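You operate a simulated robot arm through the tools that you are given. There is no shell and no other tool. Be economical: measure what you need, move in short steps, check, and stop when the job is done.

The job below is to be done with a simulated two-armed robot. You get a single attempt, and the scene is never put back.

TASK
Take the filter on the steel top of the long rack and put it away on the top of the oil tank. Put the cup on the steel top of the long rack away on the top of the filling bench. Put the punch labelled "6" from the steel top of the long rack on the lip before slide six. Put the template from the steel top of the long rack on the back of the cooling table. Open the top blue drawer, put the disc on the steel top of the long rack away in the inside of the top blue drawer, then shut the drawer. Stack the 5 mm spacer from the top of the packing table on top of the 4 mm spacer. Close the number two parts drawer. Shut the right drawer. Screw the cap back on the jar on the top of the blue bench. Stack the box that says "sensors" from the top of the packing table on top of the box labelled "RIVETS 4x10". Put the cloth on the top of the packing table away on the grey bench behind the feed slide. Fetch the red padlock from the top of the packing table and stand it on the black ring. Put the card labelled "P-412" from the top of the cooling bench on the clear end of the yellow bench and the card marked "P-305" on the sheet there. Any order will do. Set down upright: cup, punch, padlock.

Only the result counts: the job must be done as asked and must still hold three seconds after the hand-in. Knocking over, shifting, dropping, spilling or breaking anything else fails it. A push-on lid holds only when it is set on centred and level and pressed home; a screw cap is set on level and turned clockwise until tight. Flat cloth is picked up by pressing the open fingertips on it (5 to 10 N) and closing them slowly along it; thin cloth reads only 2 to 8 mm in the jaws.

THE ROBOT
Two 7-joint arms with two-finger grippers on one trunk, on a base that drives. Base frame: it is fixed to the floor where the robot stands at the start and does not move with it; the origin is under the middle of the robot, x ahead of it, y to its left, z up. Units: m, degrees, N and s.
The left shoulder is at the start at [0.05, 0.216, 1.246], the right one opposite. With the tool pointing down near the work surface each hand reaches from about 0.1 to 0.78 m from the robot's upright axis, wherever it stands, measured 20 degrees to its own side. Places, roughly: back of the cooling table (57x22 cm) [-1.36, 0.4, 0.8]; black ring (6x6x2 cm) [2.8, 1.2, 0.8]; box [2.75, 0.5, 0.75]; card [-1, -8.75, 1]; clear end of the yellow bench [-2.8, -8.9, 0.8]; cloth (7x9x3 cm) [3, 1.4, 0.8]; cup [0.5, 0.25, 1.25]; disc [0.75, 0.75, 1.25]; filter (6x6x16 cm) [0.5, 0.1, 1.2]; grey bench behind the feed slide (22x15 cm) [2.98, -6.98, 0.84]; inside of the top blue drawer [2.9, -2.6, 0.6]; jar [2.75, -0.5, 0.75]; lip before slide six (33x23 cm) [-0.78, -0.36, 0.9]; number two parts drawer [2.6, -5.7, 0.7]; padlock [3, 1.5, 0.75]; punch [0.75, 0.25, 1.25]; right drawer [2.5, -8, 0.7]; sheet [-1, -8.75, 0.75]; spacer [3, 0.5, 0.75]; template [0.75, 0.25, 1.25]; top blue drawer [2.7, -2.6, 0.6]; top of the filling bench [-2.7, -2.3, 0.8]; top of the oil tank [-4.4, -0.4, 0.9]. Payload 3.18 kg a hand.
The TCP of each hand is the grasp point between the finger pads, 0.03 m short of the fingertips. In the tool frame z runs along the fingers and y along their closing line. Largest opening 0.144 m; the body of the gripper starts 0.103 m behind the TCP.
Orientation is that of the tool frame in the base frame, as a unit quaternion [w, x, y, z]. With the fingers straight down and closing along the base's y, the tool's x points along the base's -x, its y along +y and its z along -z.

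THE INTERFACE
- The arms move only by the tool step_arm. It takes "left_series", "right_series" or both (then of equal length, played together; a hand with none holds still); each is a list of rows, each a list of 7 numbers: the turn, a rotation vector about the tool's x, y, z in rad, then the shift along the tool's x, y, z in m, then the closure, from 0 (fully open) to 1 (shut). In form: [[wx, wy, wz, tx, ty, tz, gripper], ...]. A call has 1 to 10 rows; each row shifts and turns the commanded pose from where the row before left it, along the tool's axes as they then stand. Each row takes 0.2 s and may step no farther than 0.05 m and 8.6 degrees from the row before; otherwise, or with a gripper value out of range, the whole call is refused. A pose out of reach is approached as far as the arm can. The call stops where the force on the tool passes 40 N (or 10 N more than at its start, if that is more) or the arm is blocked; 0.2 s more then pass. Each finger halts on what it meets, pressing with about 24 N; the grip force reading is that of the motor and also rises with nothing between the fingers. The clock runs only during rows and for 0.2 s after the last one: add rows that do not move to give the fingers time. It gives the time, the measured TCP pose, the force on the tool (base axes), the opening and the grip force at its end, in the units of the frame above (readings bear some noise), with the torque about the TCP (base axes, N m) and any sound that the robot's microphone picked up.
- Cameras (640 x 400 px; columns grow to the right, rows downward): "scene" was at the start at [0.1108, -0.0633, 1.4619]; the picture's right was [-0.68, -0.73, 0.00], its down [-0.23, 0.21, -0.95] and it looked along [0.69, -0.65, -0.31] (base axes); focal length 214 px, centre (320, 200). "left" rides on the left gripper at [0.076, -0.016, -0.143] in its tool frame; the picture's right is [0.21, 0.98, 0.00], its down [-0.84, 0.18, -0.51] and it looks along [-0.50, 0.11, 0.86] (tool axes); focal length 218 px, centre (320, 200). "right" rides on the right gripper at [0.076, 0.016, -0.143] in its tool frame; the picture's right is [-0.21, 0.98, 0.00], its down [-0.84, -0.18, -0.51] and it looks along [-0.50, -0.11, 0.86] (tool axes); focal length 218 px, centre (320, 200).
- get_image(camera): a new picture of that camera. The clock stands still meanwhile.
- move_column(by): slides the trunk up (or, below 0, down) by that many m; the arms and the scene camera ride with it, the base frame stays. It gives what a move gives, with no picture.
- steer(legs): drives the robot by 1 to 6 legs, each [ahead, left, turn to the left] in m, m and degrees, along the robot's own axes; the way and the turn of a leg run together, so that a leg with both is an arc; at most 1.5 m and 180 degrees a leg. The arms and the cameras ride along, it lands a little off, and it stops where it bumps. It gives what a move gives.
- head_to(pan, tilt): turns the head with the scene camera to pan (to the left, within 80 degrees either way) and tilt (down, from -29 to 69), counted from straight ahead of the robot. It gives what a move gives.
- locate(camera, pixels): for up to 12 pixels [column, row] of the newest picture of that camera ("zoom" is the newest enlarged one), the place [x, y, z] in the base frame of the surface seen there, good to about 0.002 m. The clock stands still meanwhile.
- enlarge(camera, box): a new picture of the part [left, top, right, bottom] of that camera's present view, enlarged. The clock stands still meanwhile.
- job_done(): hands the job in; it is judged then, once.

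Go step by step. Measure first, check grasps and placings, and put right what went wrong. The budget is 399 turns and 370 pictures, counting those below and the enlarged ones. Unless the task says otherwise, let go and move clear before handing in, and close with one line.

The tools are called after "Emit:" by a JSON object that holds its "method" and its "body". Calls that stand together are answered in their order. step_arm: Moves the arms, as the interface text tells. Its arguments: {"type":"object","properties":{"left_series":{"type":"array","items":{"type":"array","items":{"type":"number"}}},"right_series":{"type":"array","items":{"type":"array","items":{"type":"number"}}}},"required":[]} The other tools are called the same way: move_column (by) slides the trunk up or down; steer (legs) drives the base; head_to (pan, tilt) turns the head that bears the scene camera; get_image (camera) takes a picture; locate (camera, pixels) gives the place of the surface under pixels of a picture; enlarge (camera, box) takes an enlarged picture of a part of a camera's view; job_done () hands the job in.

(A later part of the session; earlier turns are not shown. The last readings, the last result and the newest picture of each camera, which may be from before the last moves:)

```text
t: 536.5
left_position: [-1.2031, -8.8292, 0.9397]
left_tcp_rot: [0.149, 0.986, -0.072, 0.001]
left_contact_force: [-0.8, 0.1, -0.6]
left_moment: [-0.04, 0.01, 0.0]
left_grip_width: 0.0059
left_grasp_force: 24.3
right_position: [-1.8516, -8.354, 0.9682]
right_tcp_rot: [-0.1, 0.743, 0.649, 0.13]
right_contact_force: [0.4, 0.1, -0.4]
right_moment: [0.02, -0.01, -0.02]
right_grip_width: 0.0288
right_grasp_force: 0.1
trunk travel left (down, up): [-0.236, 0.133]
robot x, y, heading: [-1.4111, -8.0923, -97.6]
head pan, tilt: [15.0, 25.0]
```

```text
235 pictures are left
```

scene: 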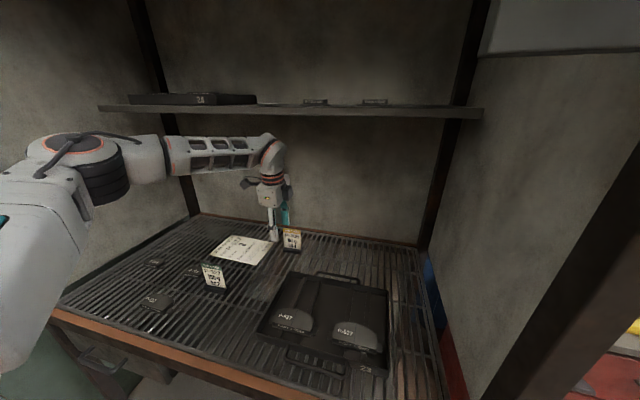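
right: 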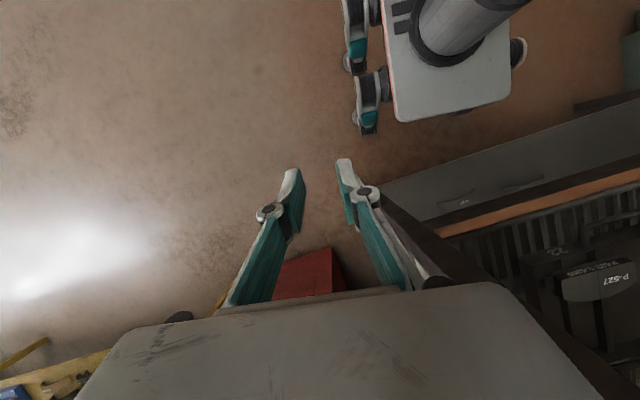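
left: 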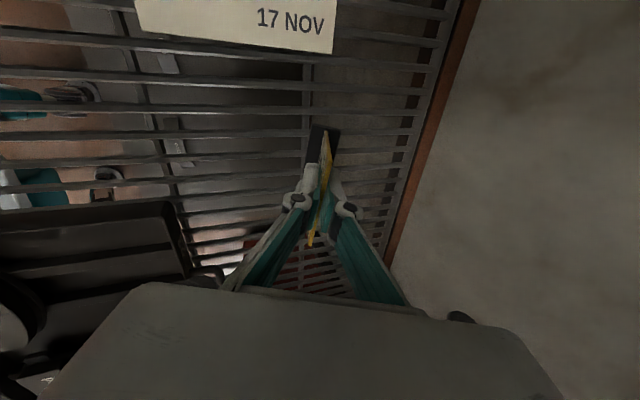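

P-305 is gripped. I lift 6 cm, back out 10 cm, shift left 0.19 toward the sheet, and level the hand.

Emit:
{"method": "move_column", "body": {"by": 0.065}}

Emit:
{"method": "steer", "body": {"legs": [[-0.1, 0, 0], [0, 0.19, 0]]}}

Emit:
{"method": "step_arm", "body": {"left_series": [[0.1, 0, 0, 0, 0, 0, 1], [0.1, 0, 0, 0, 0, 0, 1], [0.1, 0, 0, 0, 0, 0, 1]]}}

Emit:
{"method": "get_image", "body": {"camera": "left"}}

Emit:
{"method": "get_image", "body": {"camera": "scene"}}

```text
t: 537.5
left_position: [-1.2018, -8.83, 1.0036]
left_tcp_rot: [0.15, 0.986, -0.073, 0.001]
left_contact_force: [0.2, -0.2, -0.5]
left_moment: [0.04, 0.01, 0.02]
left_grip_width: 0.0063
left_grasp_force: 23.9
right_position: [-1.8499, -8.355, 1.0327]
right_tcp_rot: [-0.099, 0.742, 0.65, 0.129]
right_contact_force: [-0.1, 0.0, 0.6]
right_moment: [0.03, -0.01, -0.01]
right_grip_width: 0.0287
right_grasp_force: 0.1
trunk travel left (down, up): [-0.301, 0.068]
robot x, y, heading: [-1.4068, -8.0919, -97.4]
head pan, tilt: [15.0, 25.0]
```

```text
t: 540.4
left_position: [-1.0213, -8.7471, 1.0069]
left_tcp_rot: [0.151, 0.986, -0.074, 0.001]
left_contact_force: [0.8, -0.2, -0.6]
left_moment: [0.01, 0.0, 0.0]
left_grip_width: 0.006
left_grasp_force: 24.5
right_position: [-1.6679, -8.2665, 1.0323]
right_tcp_rot: [-0.099, 0.743, 0.65, 0.129]
right_contact_force: [-0.2, 1.1, -0.1]
right_moment: [0.04, -0.04, 0.03]
right_grip_width: 0.0288
right_grasp_force: 0.1
trunk travel left (down, up): [-0.301, 0.068]
robot x, y, heading: [-1.2257, -8.0129, -98.0]
head pan, tilt: [15.0, 25.0]
stopped in leg 2: the robot was blocked; the commanded pose is now the measured one
```

```text
t: 541.2
left_position: [-0.9856, -8.6984, 1.0202]
left_tcp_rot: [0.002, 0.997, -0.072, 0.012]
left_contact_force: [-0.8, 1.0, -0.4]
left_moment: [0.02, 0.03, 0.0]
left_grip_width: 0.006
left_grasp_force: 24.0
left hand out of reach, approached as far as the arm can: row 1, 2, 3
right_position: [-1.6665, -8.2666, 1.0346]
right_tcp_rot: [-0.099, 0.743, 0.649, 0.13]
right_contact_force: [-0.4, 0.2, -0.1]
right_moment: [0.0, -0.03, -0.01]
right_grip_width: 0.0289
right_grasp_force: 0.1
trunk travel left (down, up): [-0.301, 0.068]
robot x, y, heading: [-1.225, -8.0125, -97.8]
head pan, tilt: [15.0, 25.0]
```

```text
234 pictures are left
```

left: 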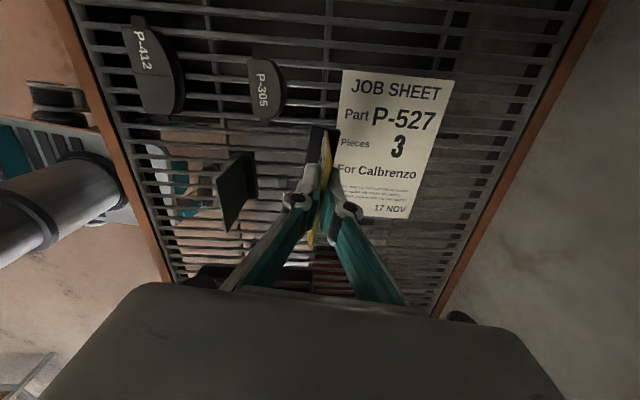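

```text
233 pictures are left
```

scene: 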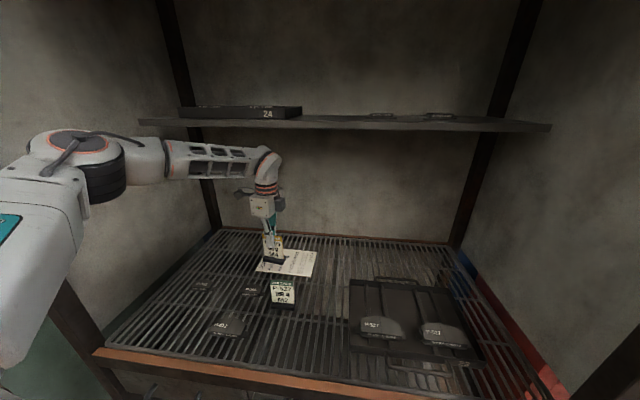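

P-305 hangs level near the sheet's front edge. I advance 8.5 cm to its middle.

Emit:
{"method": "steer", "body": {"legs": [[0.085, 0, 0]]}}

Emit:
{"method": "get_image", "body": {"camera": "left"}}

```text
t: 542.0
left_position: [-0.9908, -8.7052, 1.0197]
left_tcp_rot: [0.004, 0.997, -0.076, 0.01]
left_contact_force: [-0.5, -0.8, -0.4]
left_moment: [-0.01, -0.01, 0.0]
left_grip_width: 0.0059
left_grasp_force: 23.9
right_position: [-1.6674, -8.2665, 1.034]
right_tcp_rot: [-0.098, 0.742, 0.651, 0.13]
right_contact_force: [0.6, -0.3, -0.3]
right_moment: [0.01, -0.01, 0.01]
right_grip_width: 0.0291
right_grasp_force: 0.0
trunk travel left (down, up): [-0.301, 0.068]
robot x, y, heading: [-1.2244, -8.0249, -97.9]
head pan, tilt: [15.0, 25.0]
stopped in leg 1: the robot was blocked; the commanded pose is now the measured one
```

```text
232 pictures are left
```

left: 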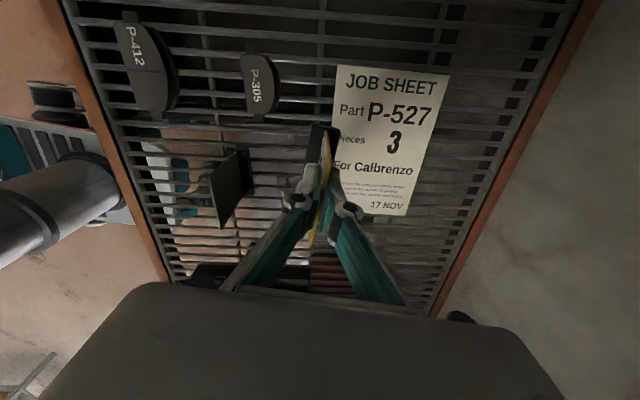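

Something on the right side blocks; I look at the right arm.

Emit:
{"method": "head_to", "body": {"pan": -45, "tilt": 15}}

Emit:
{"method": "get_image", "body": {"camera": "scene"}}

```text
t: 543.2
left_position: [-0.9885, -8.7042, 1.0223]
left_tcp_rot: [0.005, 0.997, -0.075, 0.011]
left_contact_force: [0.2, -0.8, -0.5]
left_moment: [0.01, -0.03, 0.03]
left_grip_width: 0.0061
left_grasp_force: 24.5
right_position: [-1.6668, -8.2661, 1.0351]
right_tcp_rot: [-0.099, 0.742, 0.649, 0.132]
right_contact_force: [0.8, 0.0, 1.3]
right_moment: [-0.04, -0.01, 0.02]
right_grip_width: 0.0287
right_grasp_force: 0.1
trunk travel left (down, up): [-0.301, 0.068]
robot x, y, heading: [-1.2228, -8.0234, -97.9]
head pan, tilt: [-45.0, 15.0]
```

```text
231 pictures are left
```

scene: 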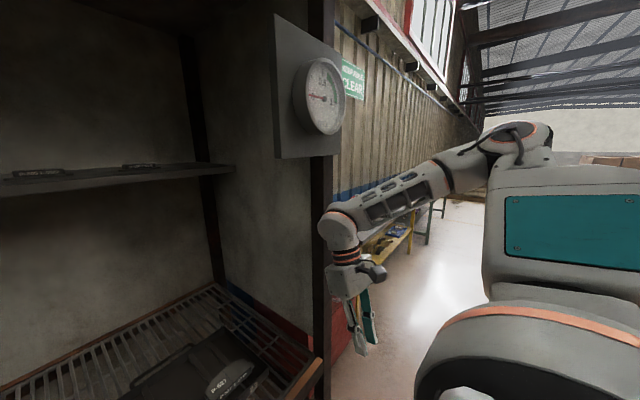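

The right wrist is against the post. I back off, turn the right wrist 41°, and move that hand outward.

Emit:
{"method": "steer", "body": {"legs": [[-0.1, 0, 0]]}}

Emit:
{"method": "step_arm", "body": {"right_series": [[0, 0, 0.143, 0, 0, 0, 0.8], [0, 0, 0.143, 0, 0, 0, 0.8], [0, 0, 0.143, 0, 0, 0, 0.8], [0, 0, 0.143, 0, 0, 0, 0.8], [0, 0, 0.143, 0, 0, 0, 0.8], [0, 0, 0, -0.025, -0.028, 0, 0.8], [0, 0, 0, -0.025, -0.028, 0, 0.8], [0, 0, 0, -0.025, -0.028, 0, 0.8], [0, 0, 0, -0.025, -0.028, 0, 0.8]]}}

```text
t: 544.4
left_position: [-0.9773, -8.6138, 1.016]
left_tcp_rot: [0.001, 0.997, -0.074, 0.012]
left_contact_force: [0.9, 1.0, -0.4]
left_moment: [-0.03, 0.0, -0.02]
left_grip_width: 0.0059
left_grasp_force: 24.0
right_position: [-1.654, -8.1761, 1.0315]
right_tcp_rot: [-0.102, 0.741, 0.649, 0.134]
right_contact_force: [0.5, 0.3, -0.1]
right_moment: [-0.02, 0.01, -0.01]
right_grip_width: 0.0287
right_grasp_force: 0.0
trunk travel left (down, up): [-0.301, 0.068]
robot x, y, heading: [-1.2128, -7.9244, -97.9]
head pan, tilt: [-45.0, 15.0]
```

```text
t: 546.4
left_position: [-0.9769, -8.6134, 1.0159]
left_tcp_rot: [0.0, 0.997, -0.074, 0.013]
left_contact_force: [0.8, -0.6, -0.2]
left_moment: [0.0, 0.0, 0.0]
left_grip_width: 0.0059
left_grasp_force: 24.3
right_position: [-1.8039, -8.1586, 1.0276]
right_tcp_rot: [-0.143, 0.922, 0.348, 0.091]
right_contact_force: [-0.4, 0.2, -1.0]
right_moment: [-0.01, -0.04, 0.0]
right_grip_width: 0.0287
right_grasp_force: 0.1
trunk travel left (down, up): [-0.301, 0.068]
robot x, y, heading: [-1.2105, -7.9263, -97.9]
head pan, tilt: [-45.0, 15.0]
```

The right hand is now outside (x −1.80). I check that P-527 wasn't touched while backing.

Emit:
{"method": "get_image", "body": {"camera": "left"}}

Emit:
{"method": "head_to", "body": {"pan": 15, "tilt": 25}}

Emit:
{"method": "get_image", "body": {"camera": "scene"}}

```text
230 pictures are left
```

left: 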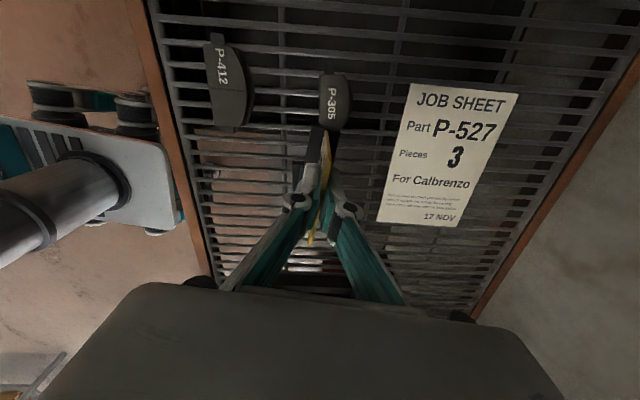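

```text
t: 547.7
left_position: [-0.9772, -8.6129, 1.0166]
left_tcp_rot: [0.001, 0.997, -0.074, 0.011]
left_contact_force: [0.3, 0.1, 0.1]
left_moment: [0.01, -0.02, 0.0]
left_grip_width: 0.006
left_grasp_force: 24.1
right_position: [-1.8021, -8.1586, 1.0269]
right_tcp_rot: [-0.143, 0.922, 0.349, 0.09]
right_contact_force: [-0.1, 0.3, -0.3]
right_moment: [-0.01, 0.0, -0.01]
right_grip_width: 0.0291
right_grasp_force: 0.1
trunk travel left (down, up): [-0.301, 0.068]
robot x, y, heading: [-1.2125, -7.9254, -97.8]
head pan, tilt: [15.0, 25.0]
```

```text
229 pictures are left
```

scene: 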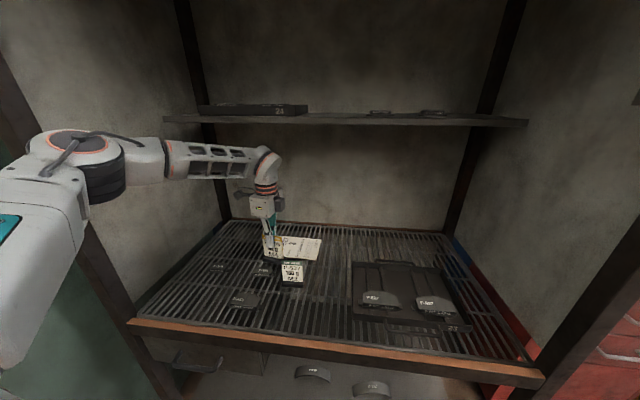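

P-527 still stands. I advance 0.178 to the sheet's centre.

Emit:
{"method": "locate", "body": {"camera": "scene", "pixels": [[291, 270], [303, 250], [318, 245]]}}

Emit:
{"method": "steer", "body": {"legs": [[0.176, 0, 0]]}}

Emit:
{"method": "get_image", "body": {"camera": "left"}}

```text
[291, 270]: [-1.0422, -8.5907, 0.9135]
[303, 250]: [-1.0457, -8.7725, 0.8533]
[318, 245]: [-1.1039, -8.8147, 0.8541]
```

```text
t: 549.4
left_position: [-0.9965, -8.7788, 1.0148]
left_tcp_rot: [0.0, 0.997, -0.07, 0.012]
left_contact_force: [0.5, 0.2, -0.7]
left_moment: [-0.07, -0.01, -0.01]
left_grip_width: 0.0059
left_grasp_force: 24.7
right_position: [-1.8274, -8.3295, 1.0281]
right_tcp_rot: [-0.142, 0.921, 0.352, 0.091]
right_contact_force: [-0.4, 0.5, -0.4]
right_moment: [-0.06, -0.02, 0.04]
right_grip_width: 0.0287
right_grasp_force: 0.3
trunk travel left (down, up): [-0.301, 0.068]
robot x, y, heading: [-1.2369, -8.0937, -97.4]
head pan, tilt: [15.0, 25.0]
stopped in leg 1: the robot was blocked; the commanded pose is now the measured one
```

```text
228 pictures are left
```

left: 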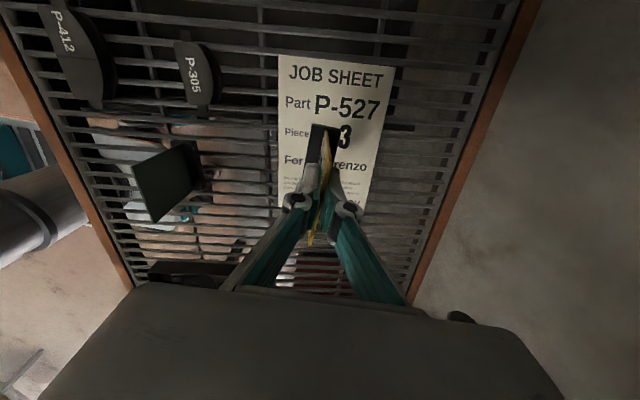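

Over the middle of the sheet. I lower with the trunk.

Emit:
{"method": "move_column", "body": {"by": -0.068}}

Emit:
{"method": "move_column", "body": {"by": -0.005}}

```text
t: 550.4
left_position: [-0.9973, -8.7802, 0.9476]
left_tcp_rot: [0.0, 0.997, -0.07, 0.013]
left_contact_force: [0.4, 0.4, -1.1]
left_moment: [-0.03, 0.02, 0.05]
left_grip_width: 0.0058
left_grasp_force: 23.9
right_position: [-1.8261, -8.3306, 0.9603]
right_tcp_rot: [-0.142, 0.921, 0.352, 0.09]
right_contact_force: [0.6, -0.5, 0.0]
right_moment: [-0.02, 0.01, 0.04]
right_grip_width: 0.0288
right_grasp_force: 0.0
trunk travel left (down, up): [-0.233, 0.136]
robot x, y, heading: [-1.2376, -8.0952, -97.6]
head pan, tilt: [15.0, 25.0]
```

```text
t: 551.0
left_position: [-0.9959, -8.7801, 0.9421]
left_tcp_rot: [-0.001, 0.998, -0.07, 0.011]
left_contact_force: [0.7, 0.5, -1.2]
left_moment: [0.01, -0.04, 0.01]
left_grip_width: 0.0059
left_grasp_force: 24.4
right_position: [-1.8261, -8.3314, 0.9549]
right_tcp_rot: [-0.143, 0.921, 0.352, 0.09]
right_contact_force: [-0.4, 0.5, 0.3]
right_moment: [0.0, 0.02, 0.03]
right_grip_width: 0.0287
right_grasp_force: 0.1
trunk travel left (down, up): [-0.228, 0.141]
robot x, y, heading: [-1.2354, -8.0897, -97.5]
head pan, tilt: [15.0, 25.0]
```

Emit:
{"method": "move_column", "body": {"by": -0.004}}

Emit:
{"method": "enlarge", "body": {"camera": "scene", "box": [200, 180, 380, 300]}}

```text
t: 551.5
left_position: [-0.9957, -8.7798, 0.9414]
left_tcp_rot: [0.002, 0.998, -0.07, 0.012]
left_contact_force: [1.0, 0.4, 16.5]
left_moment: [0.02, -0.14, 0.0]
left_grip_width: 0.0061
left_grasp_force: 24.2
right_position: [-1.8274, -8.3306, 0.9505]
right_tcp_rot: [-0.142, 0.92, 0.353, 0.091]
right_contact_force: [-0.4, 0.1, -0.7]
right_moment: [-0.01, -0.02, 0.0]
right_grip_width: 0.0288
right_grasp_force: 0.0
trunk travel left (down, up): [-0.224, 0.145]
robot x, y, heading: [-1.238, -8.0966, -97.3]
head pan, tilt: [15.0, 25.0]
```

```text
3.33 times, centred on (290, 240) of scene
```

zoom: 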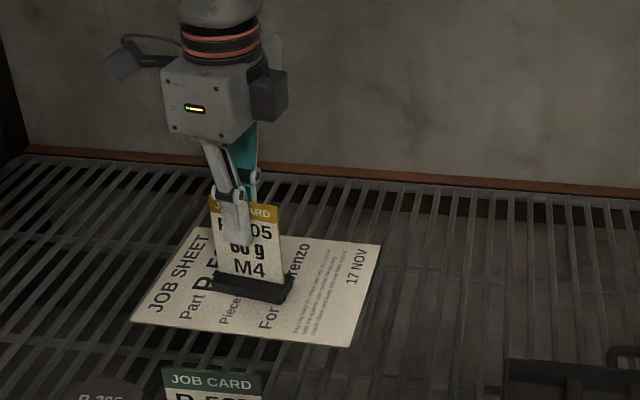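

Contact, standing on the sheet. I ease, open and lift straight up.

Emit:
{"method": "move_column", "body": {"by": 0.002}}

Emit:
{"method": "step_arm", "body": {"left_series": [[0, 0, 0, 0, 0, 0, 0.9], [0, 0, 0, 0, 0, 0, 0.8], [0, 0, 0, 0, 0, 0, 0.6], [0, 0, 0, 0, 0, 0, 0.5], [0, 0, 0, 0, 0, 0, 0.5]]}}

Emit:
{"method": "move_column", "body": {"by": 0.08}}

Emit:
{"method": "enlarge", "body": {"camera": "scene", "box": [200, 180, 380, 300]}}

```text
t: 552.0
left_position: [-0.9965, -8.7793, 0.942]
left_tcp_rot: [0.0, 0.997, -0.07, 0.011]
left_contact_force: [1.8, -1.5, 11.9]
left_moment: [-0.04, -0.02, 0.01]
left_grip_width: 0.0061
left_grasp_force: 24.0
right_position: [-1.8274, -8.3313, 0.9531]
right_tcp_rot: [-0.142, 0.921, 0.352, 0.09]
right_contact_force: [-0.6, 0.6, 1.1]
right_moment: [-0.03, -0.01, 0.03]
right_grip_width: 0.0289
right_grasp_force: 0.1
trunk travel left (down, up): [-0.226, 0.143]
robot x, y, heading: [-1.2394, -8.0959, -97.3]
head pan, tilt: [15.0, 25.0]
```

```text
t: 553.2
left_position: [-0.9956, -8.7803, 0.9395]
left_tcp_rot: [0.0, 0.997, -0.07, 0.013]
left_contact_force: [0.2, -1.2, -0.1]
left_moment: [-0.01, 0.05, 0.01]
left_grip_width: 0.0719
left_grasp_force: 0.1
right_position: [-1.8287, -8.3323, 0.9512]
right_tcp_rot: [-0.144, 0.92, 0.352, 0.091]
right_contact_force: [-0.1, 0.2, 0.0]
right_moment: [0.04, -0.02, -0.01]
right_grip_width: 0.0291
right_grasp_force: 0.1
trunk travel left (down, up): [-0.226, 0.143]
robot x, y, heading: [-1.2386, -8.0919, -97.4]
head pan, tilt: [15.0, 25.0]
```

```text
t: 554.4
left_position: [-0.9975, -8.7795, 1.0195]
left_tcp_rot: [0.0, 0.998, -0.069, 0.013]
left_contact_force: [-0.4, -0.2, -0.7]
left_moment: [0.04, -0.01, 0.0]
left_grip_width: 0.072
left_grasp_force: 0.2
right_position: [-1.8277, -8.3318, 1.0321]
right_tcp_rot: [-0.143, 0.921, 0.352, 0.091]
right_contact_force: [0.3, -0.1, 0.0]
right_moment: [0.0, 0.0, -0.01]
right_grip_width: 0.029
right_grasp_force: 0.1
trunk travel left (down, up): [-0.306, 0.063]
robot x, y, heading: [-1.2386, -8.093, -97.4]
head pan, tilt: [15.0, 25.0]
```

```text
3.33 times, centred on (290, 240) of scene
```

zoom: 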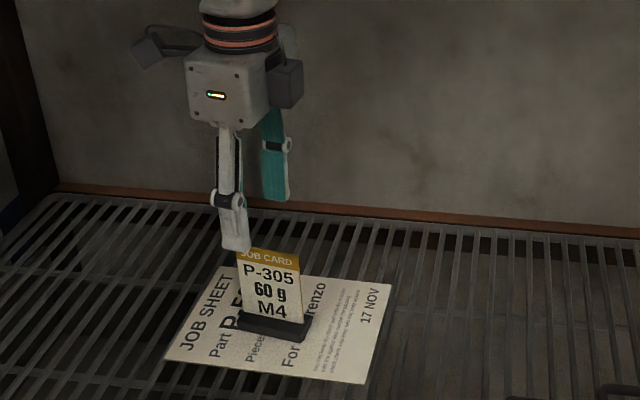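

P-305 stands on the sheet. I back out, raise the trunk, turn east and look.

Emit:
{"method": "steer", "body": {"legs": [[-0.75, 0, 0], [0, 0, 97]]}}

Emit:
{"method": "head_to", "body": {"pan": 0, "tilt": 12}}

Emit:
{"method": "get_image", "body": {"camera": "scene"}}

Emit:
{"method": "locate", "body": {"camera": "scene", "pixels": [[100, 250], [200, 220], [320, 210], [400, 220], [500, 230], [320, 300], [600, 260], [250, 250]]}}

```text
t: 562.6
left_position: [-0.4936, -7.0113, 1.0212]
left_tcp_rot: [-0.008, 0.707, 0.707, 0.007]
left_contact_force: [-0.1, 0.6, 0.0]
left_moment: [0.02, 0.0, 0.01]
left_grip_width: 0.0721
left_grasp_force: 0.0
right_position: [-0.8228, -7.8968, 1.0338]
right_tcp_rot: [-0.162, 0.337, 0.926, -0.049]
right_contact_force: [0.1, -0.2, -0.7]
right_moment: [0.0, 0.0, 0.01]
right_grip_width: 0.0287
right_grasp_force: 0.0
trunk travel left (down, up): [-0.306, 0.063]
robot x, y, heading: [-1.1416, -7.3488, 0.5]
head pan, tilt: [15.0, 25.0]
```

```text
t: 563.4
left_position: [-0.4948, -7.0102, 1.021]
left_tcp_rot: [-0.009, 0.707, 0.707, 0.007]
left_contact_force: [-1.0, -0.3, 0.1]
left_moment: [0.0, 0.01, -0.02]
left_grip_width: 0.0723
left_grasp_force: 0.0
right_position: [-0.8213, -7.8974, 1.0322]
right_tcp_rot: [-0.162, 0.338, 0.926, -0.05]
right_contact_force: [-0.4, 0.2, -0.3]
right_moment: [0.02, 0.01, 0.01]
right_grip_width: 0.029
right_grasp_force: 0.0
trunk travel left (down, up): [-0.306, 0.063]
robot x, y, heading: [-1.1424, -7.348, 0.9]
head pan, tilt: [0.0, 12.0]
```

```text
225 pictures are left
```

scene: 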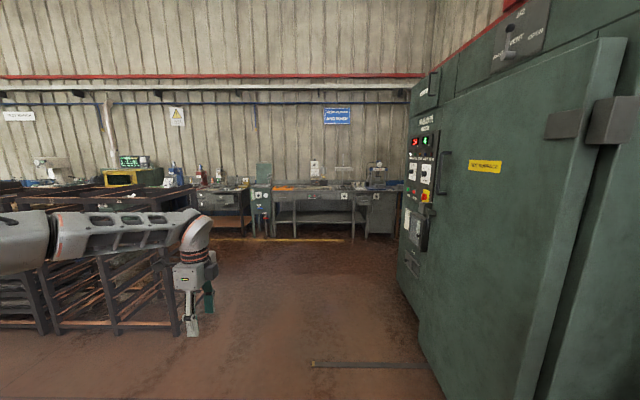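

```text
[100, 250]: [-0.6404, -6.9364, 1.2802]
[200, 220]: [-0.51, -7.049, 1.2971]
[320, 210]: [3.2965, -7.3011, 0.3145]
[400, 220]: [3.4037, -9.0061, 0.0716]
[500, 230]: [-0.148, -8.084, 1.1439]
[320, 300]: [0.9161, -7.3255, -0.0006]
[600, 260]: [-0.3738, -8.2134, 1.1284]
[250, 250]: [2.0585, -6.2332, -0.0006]
```

Open floor lies ahead to the east benches. I drive there.

Emit:
{"method": "steer", "body": {"legs": [[0, 0.2, -0.7], [1.3, 0, 0], [1.25, 0, 0]]}}

Emit:
{"method": "head_to", "body": {"pan": 0, "tilt": 20}}

Emit:
{"method": "get_image", "body": {"camera": "scene"}}

Emit:
{"method": "head_to", "body": {"pan": -40, "tilt": 20}}

Emit:
{"method": "get_image", "body": {"camera": "scene"}}

```text
t: 577.8
left_position: [2.0658, -6.8307, 1.0203]
left_tcp_rot: [-0.008, 0.712, 0.702, 0.008]
left_contact_force: [0.2, -0.5, 0.0]
left_moment: [0.01, 0.03, 0.02]
left_grip_width: 0.0721
left_grasp_force: 0.0
right_position: [1.7262, -7.7114, 1.032]
right_tcp_rot: [-0.163, 0.344, 0.923, -0.048]
right_contact_force: [0.7, -0.4, -0.2]
right_moment: [-0.01, -0.01, -0.01]
right_grip_width: 0.0288
right_grasp_force: 0.0
trunk travel left (down, up): [-0.306, 0.063]
robot x, y, heading: [1.4157, -7.1542, -0.4]
head pan, tilt: [0.0, 12.0]
```

```text
t: 578.5
left_position: [2.0655, -6.8302, 1.0197]
left_tcp_rot: [-0.008, 0.711, 0.703, 0.007]
left_contact_force: [0.4, 1.0, -0.1]
left_moment: [-0.01, -0.03, 0.0]
left_grip_width: 0.0722
left_grasp_force: 0.0
right_position: [1.7259, -7.711, 1.0314]
right_tcp_rot: [-0.162, 0.344, 0.924, -0.048]
right_contact_force: [-1.1, 0.3, 0.0]
right_moment: [0.02, -0.01, 0.0]
right_grip_width: 0.0287
right_grasp_force: 0.0
trunk travel left (down, up): [-0.306, 0.063]
robot x, y, heading: [1.4184, -7.1565, 0.1]
head pan, tilt: [0.0, 20.0]
```

```text
224 pictures are left
```

scene: 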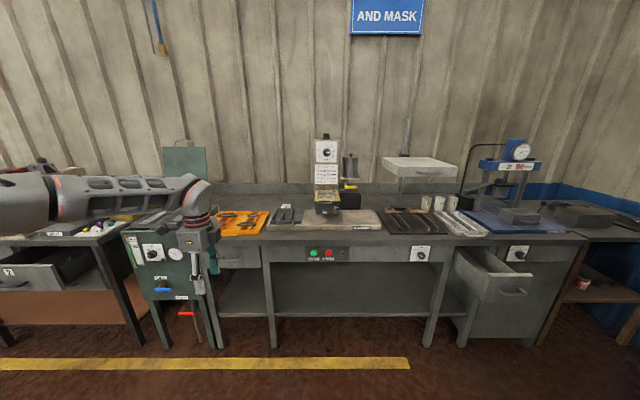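

```text
t: 579.6
left_position: [2.0664, -6.8303, 1.02]
left_tcp_rot: [-0.008, 0.712, 0.702, 0.008]
left_contact_force: [0.4, -0.8, 0.9]
left_moment: [0.0, -0.01, -0.01]
left_grip_width: 0.0722
left_grasp_force: 0.1
right_position: [1.7258, -7.7108, 1.033]
right_tcp_rot: [-0.163, 0.344, 0.923, -0.048]
right_contact_force: [0.4, 0.5, 0.3]
right_moment: [-0.02, 0.03, -0.05]
right_grip_width: 0.0289
right_grasp_force: 0.1
trunk travel left (down, up): [-0.306, 0.063]
robot x, y, heading: [1.4155, -7.155, 0.1]
head pan, tilt: [-40.0, 20.0]
```

```text
223 pictures are left
```

scene: 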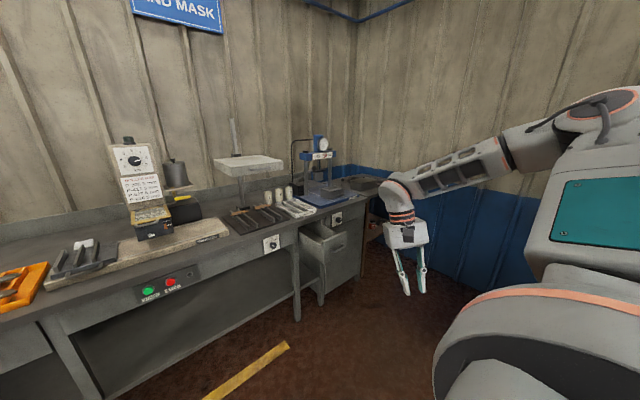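

The right drawer stands open at (490,270) of the first view. I measure its front.

Emit:
{"method": "enlarge", "body": {"camera": "scene", "box": [260, 190, 400, 310]}}

Emit:
{"method": "locate", "body": {"camera": "scene", "pixels": [[308, 240], [325, 245], [318, 228], [335, 260], [320, 290], [345, 240], [330, 232], [305, 260], [300, 225], [340, 248]]}}

```text
3.33 times, centred on (330, 250) of scene
```

zoom: 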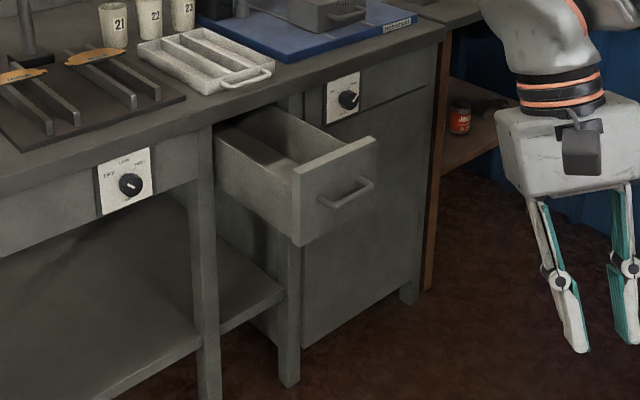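

```text
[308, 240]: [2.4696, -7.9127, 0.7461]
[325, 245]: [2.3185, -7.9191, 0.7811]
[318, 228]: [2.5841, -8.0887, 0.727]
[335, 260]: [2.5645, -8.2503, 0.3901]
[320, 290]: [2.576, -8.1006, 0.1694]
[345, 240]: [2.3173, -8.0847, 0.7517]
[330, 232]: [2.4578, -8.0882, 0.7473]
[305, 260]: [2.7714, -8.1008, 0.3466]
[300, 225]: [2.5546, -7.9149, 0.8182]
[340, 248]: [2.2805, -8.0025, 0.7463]
```

The drawer front is at x≈2.317, y −7.91…−8.09, handle at (2.28, −8.0, 0.746); closed plane x≈2.57. I retract the left hand, level and extend the right hand with fingers shut, then line up.

Emit:
{"method": "step_arm", "body": {"left_series": [[0, 0, 0, 0, -0.035, -0.01, 0.5], [0, 0, 0, 0, -0.035, -0.01, 0.5], [0, 0, 0, 0, -0.035, -0.01, 0.5], [0, 0, 0, 0, -0.035, -0.01, 0.5], [0, 0, 0, 0, -0.035, -0.01, 0.5], [0, 0, 0, 0, -0.035, -0.01, 0.5], [0, 0, 0, 0, -0.035, -0.01, 0.5], [0, 0, 0, 0, -0.035, -0.01, 0.5], [0, 0, 0, 0, -0.035, -0.01, 0.5]], "right_series": [[-0.067, -0.09, 0, 0, 0, 0, 1], [-0.067, -0.09, 0, 0, 0, 0, 1], [-0.067, -0.09, 0, 0, 0, 0, 1], [0, 0, 0, -0.03, 0.026, 0, 1], [0, 0, 0, -0.03, 0.026, 0, 1], [0, 0, 0, -0.03, 0.026, 0, 1], [0, 0, 0, -0.03, 0.026, 0, 1], [0, 0, 0, -0.03, 0.026, 0, 1], [0, 0, 0, 0, 0, 0, 1]]}}

Emit:
{"method": "move_column", "body": {"by": -0.27}}

```text
t: 581.6
left_position: [1.7505, -6.8297, 1.1122]
left_tcp_rot: [-0.007, 0.711, 0.703, 0.009]
left_contact_force: [-0.1, 0.2, -0.7]
left_moment: [-0.01, -0.06, 0.0]
left_grip_width: 0.0719
left_grasp_force: 0.0
right_position: [1.9207, -7.7119, 1.0334]
right_tcp_rot: [0.0, 0.35, 0.937, 0.0]
right_contact_force: [-0.2, -0.6, 1.1]
right_moment: [-0.01, -0.05, -0.02]
right_grip_width: 0.0
right_grasp_force: 24.1
trunk travel left (down, up): [-0.306, 0.063]
robot x, y, heading: [1.415, -7.1608, -0.0]
head pan, tilt: [-40.0, 20.0]
```

```text
t: 584.3
left_position: [1.7519, -6.8285, 0.717]
left_tcp_rot: [-0.203, 0.687, 0.672, -0.19]
left_contact_force: [-0.3, -0.1, 0.8]
left_moment: [-0.02, -0.02, 0.04]
left_grip_width: 0.0717
left_grasp_force: 0.1
right_position: [1.9252, -7.7109, 0.7636]
right_tcp_rot: [0.0, 0.349, 0.937, -0.001]
right_contact_force: [0.4, 0.3, 1.0]
right_moment: [0.0, -0.01, 0.01]
right_grip_width: 0.0002
right_grasp_force: 24.3
trunk travel left (down, up): [-0.036, 0.333]
robot x, y, heading: [1.4151, -7.1559, -0.4]
head pan, tilt: [-40.0, 20.0]
```

Aligned in height (z 0.764). I shift right 0.29 and push forward, stopping to check.

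Emit:
{"method": "steer", "body": {"legs": [[0, -0.29, 0.3], [0.4, 0, 0]]}}

Emit:
{"method": "get_image", "body": {"camera": "scene"}}

```text
t: 589.6
left_position: [2.1513, -7.1171, 0.7154]
left_tcp_rot: [-0.204, 0.685, 0.673, -0.19]
left_contact_force: [-0.8, -0.2, -1.1]
left_moment: [0.0, 0.0, -0.01]
left_grip_width: 0.0719
left_grasp_force: 0.0
right_position: [2.3251, -7.9998, 0.7615]
right_tcp_rot: [-0.001, 0.348, 0.937, -0.002]
right_contact_force: [-0.4, 0.2, 0.2]
right_moment: [0.05, 0.0, -0.01]
right_grip_width: 0.0
right_grasp_force: 24.2
trunk travel left (down, up): [-0.036, 0.333]
robot x, y, heading: [1.8115, -7.4484, -0.2]
head pan, tilt: [-40.0, 20.0]
```

```text
221 pictures are left
```

scene: 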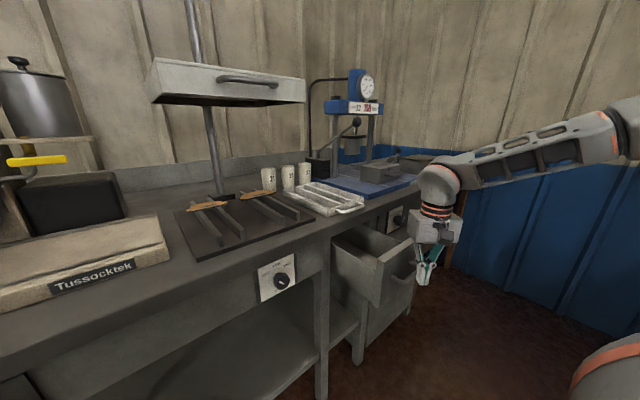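

The fingers are at the handle. I push on.

Emit:
{"method": "steer", "body": {"legs": [[0.17, 0, 0]]}}

Emit:
{"method": "get_image", "body": {"camera": "scene"}}

```text
t: 591.0
left_position: [2.3211, -7.1174, 0.7168]
left_tcp_rot: [-0.204, 0.685, 0.673, -0.191]
left_contact_force: [0.1, 0.1, -0.1]
left_moment: [0.01, -0.02, 0.0]
left_grip_width: 0.0719
left_grasp_force: 0.0
right_position: [2.4966, -8.0001, 0.7604]
right_tcp_rot: [-0.002, 0.349, 0.937, -0.001]
right_contact_force: [0.0, -0.4, -0.8]
right_moment: [-0.05, 0.01, 0.0]
right_grip_width: 0.0
right_grasp_force: 24.2
trunk travel left (down, up): [-0.036, 0.333]
robot x, y, heading: [1.9865, -7.4458, -0.1]
head pan, tilt: [-40.0, 20.0]
```

```text
220 pictures are left
```

scene: 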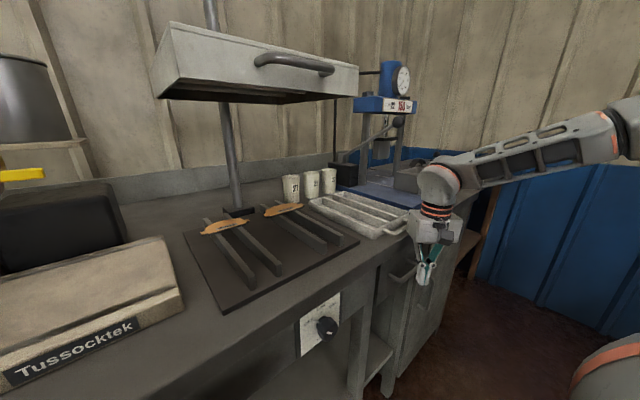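

Emit:
{"method": "enlarge", "body": {"camera": "scene", "box": [340, 200, 480, 300]}}

Emit:
{"method": "locate", "body": {"camera": "zoom", "pixels": [[200, 330], [230, 250], [290, 290], [170, 320], [300, 350], [310, 130], [250, 130], [230, 200], [330, 220]]}}

```text
4.00 times, centred on (410, 250) of scene
```

zoom: 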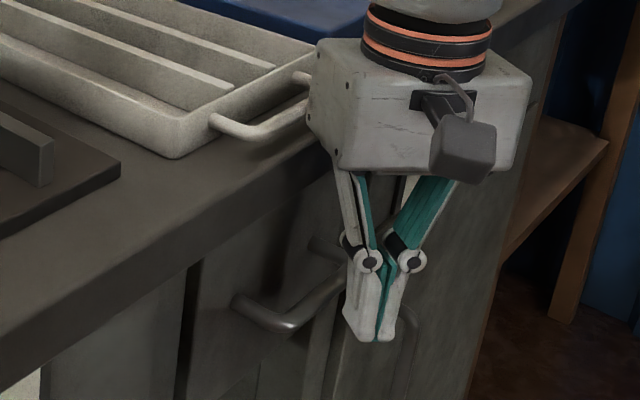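

```text
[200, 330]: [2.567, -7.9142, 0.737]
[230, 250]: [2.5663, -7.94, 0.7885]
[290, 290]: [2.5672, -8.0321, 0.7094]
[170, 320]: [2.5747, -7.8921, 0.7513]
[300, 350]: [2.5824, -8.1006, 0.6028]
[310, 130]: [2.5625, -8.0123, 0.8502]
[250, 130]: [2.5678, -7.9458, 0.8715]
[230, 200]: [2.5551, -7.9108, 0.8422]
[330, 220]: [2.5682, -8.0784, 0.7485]
```

Emit:
{"method": "locate", "body": {"camera": "zoom", "pixels": [[225, 125], [260, 130], [295, 115], [303, 80], [340, 300], [375, 335], [350, 160], [400, 270]]}}

```text
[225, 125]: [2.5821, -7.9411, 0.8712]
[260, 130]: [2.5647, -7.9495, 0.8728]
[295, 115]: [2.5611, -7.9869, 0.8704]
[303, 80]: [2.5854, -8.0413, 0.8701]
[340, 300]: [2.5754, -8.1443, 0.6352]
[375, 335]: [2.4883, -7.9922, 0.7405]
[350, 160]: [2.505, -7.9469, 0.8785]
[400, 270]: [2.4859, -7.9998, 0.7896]
```

The face is ~1 cm short of flush, and the gripper is near the tray handle (z 0.87). I back 2 cm, raise 3 cm, and press the face's upper edge directly.

Emit:
{"method": "steer", "body": {"legs": [[-0.03, 0, 0]]}}

Emit:
{"method": "move_column", "body": {"by": 0.027}}

Emit:
{"method": "steer", "body": {"legs": [[0.085, 0, 0]]}}

Emit:
{"method": "enlarge", "body": {"camera": "scene", "box": [340, 180, 500, 300]}}

```text
t: 591.9
left_position: [2.2911, -7.1176, 0.7145]
left_tcp_rot: [-0.204, 0.685, 0.673, -0.19]
left_contact_force: [0.1, 0.3, 0.0]
left_moment: [-0.02, -0.05, 0.0]
left_grip_width: 0.0718
left_grasp_force: 0.0
right_position: [2.4663, -8.0002, 0.7621]
right_tcp_rot: [-0.001, 0.348, 0.938, -0.001]
right_contact_force: [-0.7, 0.1, 0.2]
right_moment: [0.0, -0.03, 0.0]
right_grip_width: 0.0
right_grasp_force: 23.9
trunk travel left (down, up): [-0.036, 0.333]
robot x, y, heading: [1.9585, -7.4471, -0.1]
head pan, tilt: [-40.0, 20.0]
```

```text
t: 592.6
left_position: [2.2926, -7.1174, 0.7421]
left_tcp_rot: [-0.206, 0.685, 0.672, -0.192]
left_contact_force: [-0.5, 0.6, -0.3]
left_moment: [-0.01, 0.06, 0.02]
left_grip_width: 0.0719
left_grasp_force: 0.1
right_position: [2.4666, -8.0004, 0.7871]
right_tcp_rot: [-0.002, 0.349, 0.937, -0.002]
right_contact_force: [0.6, 0.1, -0.1]
right_moment: [-0.01, 0.07, -0.02]
right_grip_width: 0.0
right_grasp_force: 24.1
trunk travel left (down, up): [-0.063, 0.306]
robot x, y, heading: [1.9571, -7.4482, -0.1]
head pan, tilt: [-40.0, 20.0]
```

```text
t: 593.6
left_position: [2.3601, -7.1178, 0.743]
left_tcp_rot: [-0.204, 0.685, 0.673, -0.19]
left_contact_force: [-0.8, 0.6, 0.5]
left_moment: [0.03, -0.02, 0.01]
left_grip_width: 0.0717
left_grasp_force: 0.1
right_position: [2.5293, -8.0006, 0.7876]
right_tcp_rot: [-0.008, 0.351, 0.936, -0.003]
right_contact_force: [0.4, -1.0, -0.3]
right_moment: [0.0, 0.01, 0.01]
right_grip_width: 0.0
right_grasp_force: 23.8
trunk travel left (down, up): [-0.063, 0.306]
robot x, y, heading: [2.024, -7.4468, -0.1]
head pan, tilt: [-40.0, 20.0]
stopped in leg 1: the force on the tool passed its limit at 121 N (the readings are from after the stop); the commanded pose is now the measured one
```

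```text
3.33 times, centred on (420, 240) of scene
```

zoom: 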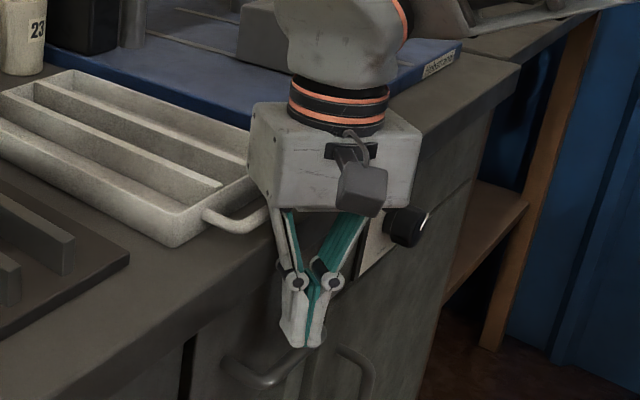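

The fingers met the bench edge. I back off, turn the right wrist to 0° (thin side forward), lower to handle height, and press the handle home.

Emit:
{"method": "steer", "body": {"legs": [[-0.08, 0, 0]]}}

Emit:
{"method": "step_arm", "body": {"right_series": [[0, 0, -0.143, 0, 0, 0, 1], [0, 0, -0.143, 0, 0, 0, 1], [0, 0, -0.143, 0, 0, 0, 1], [0, 0, -0.143, 0, 0, 0, 1], [0, 0, -0.143, 0, 0, 0, 1], [0, 0, 0, 0, 0, 0, 1]]}}

Emit:
{"method": "move_column", "body": {"by": -0.045}}

Emit:
{"method": "enlarge", "body": {"camera": "scene", "box": [320, 180, 480, 300]}}

```text
t: 594.7
left_position: [2.2805, -7.1182, 0.7426]
left_tcp_rot: [-0.204, 0.685, 0.673, -0.19]
left_contact_force: [-0.4, 0.2, -0.2]
left_moment: [-0.02, -0.03, -0.01]
left_grip_width: 0.0719
left_grasp_force: 0.1
right_position: [2.4491, -8.0, 0.7888]
right_tcp_rot: [-0.009, 0.351, 0.936, -0.003]
right_contact_force: [-0.1, -0.7, 1.3]
right_moment: [-0.01, -0.02, 0.0]
right_grip_width: 0.0
right_grasp_force: 24.0
trunk travel left (down, up): [-0.063, 0.306]
robot x, y, heading: [1.9483, -7.4497, -0.1]
head pan, tilt: [-40.0, 20.0]
```

```text
t: 596.1
left_position: [2.2805, -7.1182, 0.7432]
left_tcp_rot: [-0.204, 0.686, 0.672, -0.191]
left_contact_force: [-0.3, -0.4, -0.1]
left_moment: [-0.01, 0.02, -0.02]
left_grip_width: 0.0718
left_grasp_force: 0.2
right_position: [2.4509, -8.0001, 0.789]
right_tcp_rot: [-0.009, 0.144, 0.99, -0.002]
right_contact_force: [-0.3, -0.7, 0.0]
right_moment: [-0.01, 0.03, 0.0]
right_grip_width: 0.0
right_grasp_force: 24.0
right hand out of reach, approached as far as the arm can: row 4, 5
trunk travel left (down, up): [-0.063, 0.306]
robot x, y, heading: [1.9447, -7.4449, -0.2]
head pan, tilt: [-40.0, 20.0]
```

```text
t: 597.0
left_position: [2.2811, -7.1188, 0.6964]
left_tcp_rot: [-0.207, 0.684, 0.672, -0.193]
left_contact_force: [-0.3, -0.5, 0.1]
left_moment: [-0.01, -0.06, -0.04]
left_grip_width: 0.072
left_grasp_force: 0.1
right_position: [2.4508, -8.0002, 0.7445]
right_tcp_rot: [-0.007, 0.145, 0.989, -0.001]
right_contact_force: [-0.6, -1.1, 0.6]
right_moment: [0.03, -0.04, 0.04]
right_grip_width: 0.0001
right_grasp_force: 23.8
trunk travel left (down, up): [-0.018, 0.351]
robot x, y, heading: [1.9466, -7.4455, -0.1]
head pan, tilt: [-40.0, 20.0]
```

```text
3.33 times, centred on (400, 240) of scene
```

zoom: 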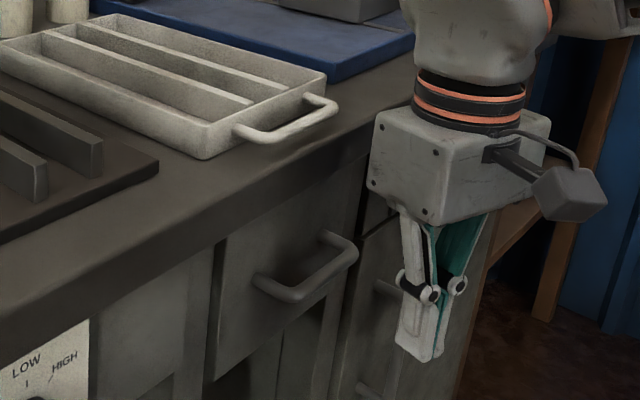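

Emit:
{"method": "locate", "body": {"camera": "zoom", "pixels": [[240, 320], [150, 330], [205, 330], [320, 240], [370, 330], [230, 260], [300, 290], [345, 260], [385, 240]]}}

```text
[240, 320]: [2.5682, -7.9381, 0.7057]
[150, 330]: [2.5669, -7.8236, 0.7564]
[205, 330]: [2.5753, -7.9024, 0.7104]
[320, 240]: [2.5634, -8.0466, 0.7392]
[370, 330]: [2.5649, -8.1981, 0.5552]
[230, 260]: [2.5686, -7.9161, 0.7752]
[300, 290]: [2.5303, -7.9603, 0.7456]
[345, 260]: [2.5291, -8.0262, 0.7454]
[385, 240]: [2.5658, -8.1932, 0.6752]
```

The drawer face (2.568) is flush with its neighbours (2.565–2.567): the right drawer is shut. I back off, raise the trunk and slide north to the parts drawers.

Emit:
{"method": "steer", "body": {"legs": [[-0.55, 0, 0], [0, 1.0, 0], [0, 0.55, 0]]}}

Emit:
{"method": "move_column", "body": {"by": 0.2}}

Emit:
{"method": "head_to", "body": {"pan": 0, "tilt": 25}}

Emit:
{"method": "get_image", "body": {"camera": "scene"}}

```text
t: 613.8
left_position: [1.7343, -5.5633, 0.6966]
left_tcp_rot: [-0.208, 0.684, 0.672, -0.194]
left_contact_force: [0.2, 0.1, 0.3]
left_moment: [0.03, 0.0, -0.02]
left_grip_width: 0.0718
left_grasp_force: 0.1
right_position: [1.9023, -6.446, 0.7437]
right_tcp_rot: [-0.008, 0.145, 0.989, -0.002]
right_contact_force: [0.1, 0.0, -0.1]
right_moment: [-0.04, 0.0, -0.02]
right_grip_width: 0.0
right_grasp_force: 24.5
trunk travel left (down, up): [-0.018, 0.351]
robot x, y, heading: [1.4002, -5.889, -0.2]
head pan, tilt: [-40.0, 20.0]
```

```text
t: 616.0
left_position: [1.7359, -5.5637, 0.8968]
left_tcp_rot: [-0.209, 0.684, 0.672, -0.195]
left_contact_force: [0.8, -0.1, 0.3]
left_moment: [0.0, 0.03, -0.02]
left_grip_width: 0.0719
left_grasp_force: 0.1
right_position: [1.8881, -6.4471, 1.0464]
right_tcp_rot: [0.118, 0.148, 0.982, 0.016]
right_contact_force: [0.4, 0.7, -0.1]
right_moment: [-0.01, 0.03, 0.0]
right_grip_width: 0.0004
right_grasp_force: 23.4
trunk travel left (down, up): [-0.218, 0.151]
robot x, y, heading: [1.3985, -5.8954, 0.1]
head pan, tilt: [-40.0, 20.0]
```

```text
t: 617.0
left_position: [1.7349, -5.5656, 0.8953]
left_tcp_rot: [-0.208, 0.684, 0.671, -0.195]
left_contact_force: [0.6, -0.2, -0.7]
left_moment: [0.02, -0.01, -0.01]
left_grip_width: 0.072
left_grasp_force: 0.0
right_position: [1.8901, -6.4482, 1.0477]
right_tcp_rot: [0.119, 0.149, 0.982, 0.016]
right_contact_force: [-0.2, 0.1, 0.5]
right_moment: [-0.01, 0.0, -0.04]
right_grip_width: 0.0001
right_grasp_force: 24.4
trunk travel left (down, up): [-0.218, 0.151]
robot x, y, heading: [1.4003, -5.8911, -0.1]
head pan, tilt: [0.0, 25.0]
```

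```text
216 pictures are left
```

scene: 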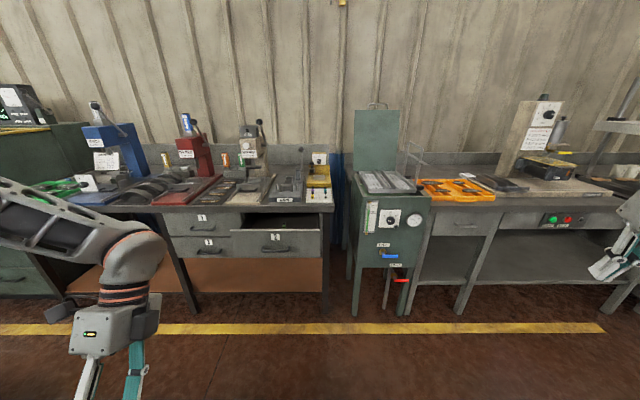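

Emit:
{"method": "enlarge", "body": {"camera": "scene", "box": [150, 180, 350, 300]}}

Emit:
{"method": "locate", "body": {"camera": "zoom", "pixels": [[400, 215], [275, 225], [545, 220], [400, 180], [180, 130], [190, 210], [270, 195], [540, 190], [400, 240], [60, 150], [590, 250]]}}

```text
3.20 times, centred on (250, 240) of scene
```

zoom: 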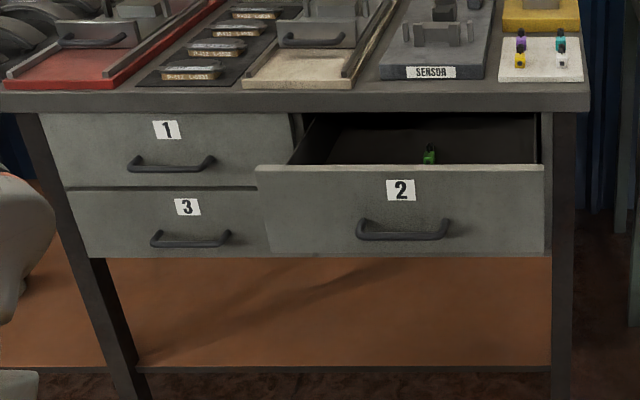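

```text
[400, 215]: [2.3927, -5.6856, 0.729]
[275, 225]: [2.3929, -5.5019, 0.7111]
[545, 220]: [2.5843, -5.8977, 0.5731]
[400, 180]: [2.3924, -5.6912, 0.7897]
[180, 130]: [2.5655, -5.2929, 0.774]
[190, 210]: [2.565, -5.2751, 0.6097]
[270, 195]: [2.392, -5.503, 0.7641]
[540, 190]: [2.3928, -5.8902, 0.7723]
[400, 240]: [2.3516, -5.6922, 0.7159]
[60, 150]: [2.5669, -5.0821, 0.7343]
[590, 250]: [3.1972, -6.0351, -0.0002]
```

Drawer 2's face is at x≈2.392 (closed plane ≈2.566), handle at (2.352, −5.69, 0.716). I level both hands, lower, and line the right hand up with the handle.

Emit:
{"method": "step_arm", "body": {"left_series": [[-0.116, 0, 0, 0, 0, 0, 0.5], [-0.116, 0, 0, 0, 0, 0, 0.5], [-0.116, 0, 0, 0, 0, 0, 0.5], [-0.116, 0, 0, 0, 0, 0, 0.5], [-0.116, 0, 0, 0, 0, 0, 0.5], [0, 0, 0, 0, 0, -0.02, 0.5]], "right_series": [[0.033, 0.114, 0, 0, 0, 0, 1], [0.033, 0.114, 0, 0, 0, 0, 1], [0, 0, 0, 0, 0, 0.04, 1], [0, 0, 0, 0, 0, 0.04, 1], [0, 0, 0, 0, 0, 0.04, 1], [0, 0, 0, 0, 0, 0, 1]]}}

Emit:
{"method": "steer", "body": {"legs": [[0, 0.75, 0]]}}

Emit:
{"method": "move_column", "body": {"by": -0.2}}

```text
t: 618.5
left_position: [1.7506, -5.5626, 0.9183]
left_tcp_rot: [-0.003, 0.715, 0.699, 0.007]
left_contact_force: [-0.6, 0.3, 0.6]
left_moment: [-0.02, 0.0, 0.01]
left_grip_width: 0.0721
left_grasp_force: 0.1
left hand out of reach, approached as far as the arm can: row 5
right_position: [1.9164, -6.4484, 0.9333]
right_tcp_rot: [0.119, 0.149, 0.981, 0.016]
right_contact_force: [-0.4, 0.0, 1.5]
right_moment: [0.01, 0.01, 0.01]
right_grip_width: 0.0001
right_grasp_force: 24.0
right hand out of reach, approached as far as the arm can: row 1, 2
trunk travel left (down, up): [-0.218, 0.151]
robot x, y, heading: [1.399, -5.8919, 0.1]
head pan, tilt: [0.0, 25.0]
```

```text
t: 625.4
left_position: [1.7545, -4.8159, 0.9168]
left_tcp_rot: [-0.003, 0.716, 0.699, 0.006]
left_contact_force: [-1.2, -0.3, -1.0]
left_moment: [0.01, 0.01, -0.01]
left_grip_width: 0.072
left_grasp_force: 0.1
right_position: [1.9191, -5.7032, 0.9325]
right_tcp_rot: [0.119, 0.149, 0.982, 0.016]
right_contact_force: [-0.3, 0.5, 0.0]
right_moment: [-0.01, -0.02, 0.02]
right_grip_width: 0.0001
right_grasp_force: 24.5
trunk travel left (down, up): [-0.218, 0.151]
robot x, y, heading: [1.4024, -5.1464, 0.2]
head pan, tilt: [0.0, 25.0]
```

```text
t: 627.6
left_position: [1.6733, -4.8152, 0.5818]
left_tcp_rot: [-0.237, 0.677, 0.657, -0.232]
left_contact_force: [-0.3, -0.1, -0.5]
left_moment: [-0.02, -0.02, 0.01]
left_grip_width: 0.072
left_grasp_force: 0.1
right_position: [1.9179, -5.7021, 0.7347]
right_tcp_rot: [0.12, 0.149, 0.981, 0.015]
right_contact_force: [-0.4, -0.1, -0.5]
right_moment: [-0.04, -0.03, -0.01]
right_grip_width: 0.0
right_grasp_force: 23.7
trunk travel left (down, up): [-0.018, 0.351]
robot x, y, heading: [1.4003, -5.144, -0.1]
head pan, tilt: [0.0, 25.0]
```

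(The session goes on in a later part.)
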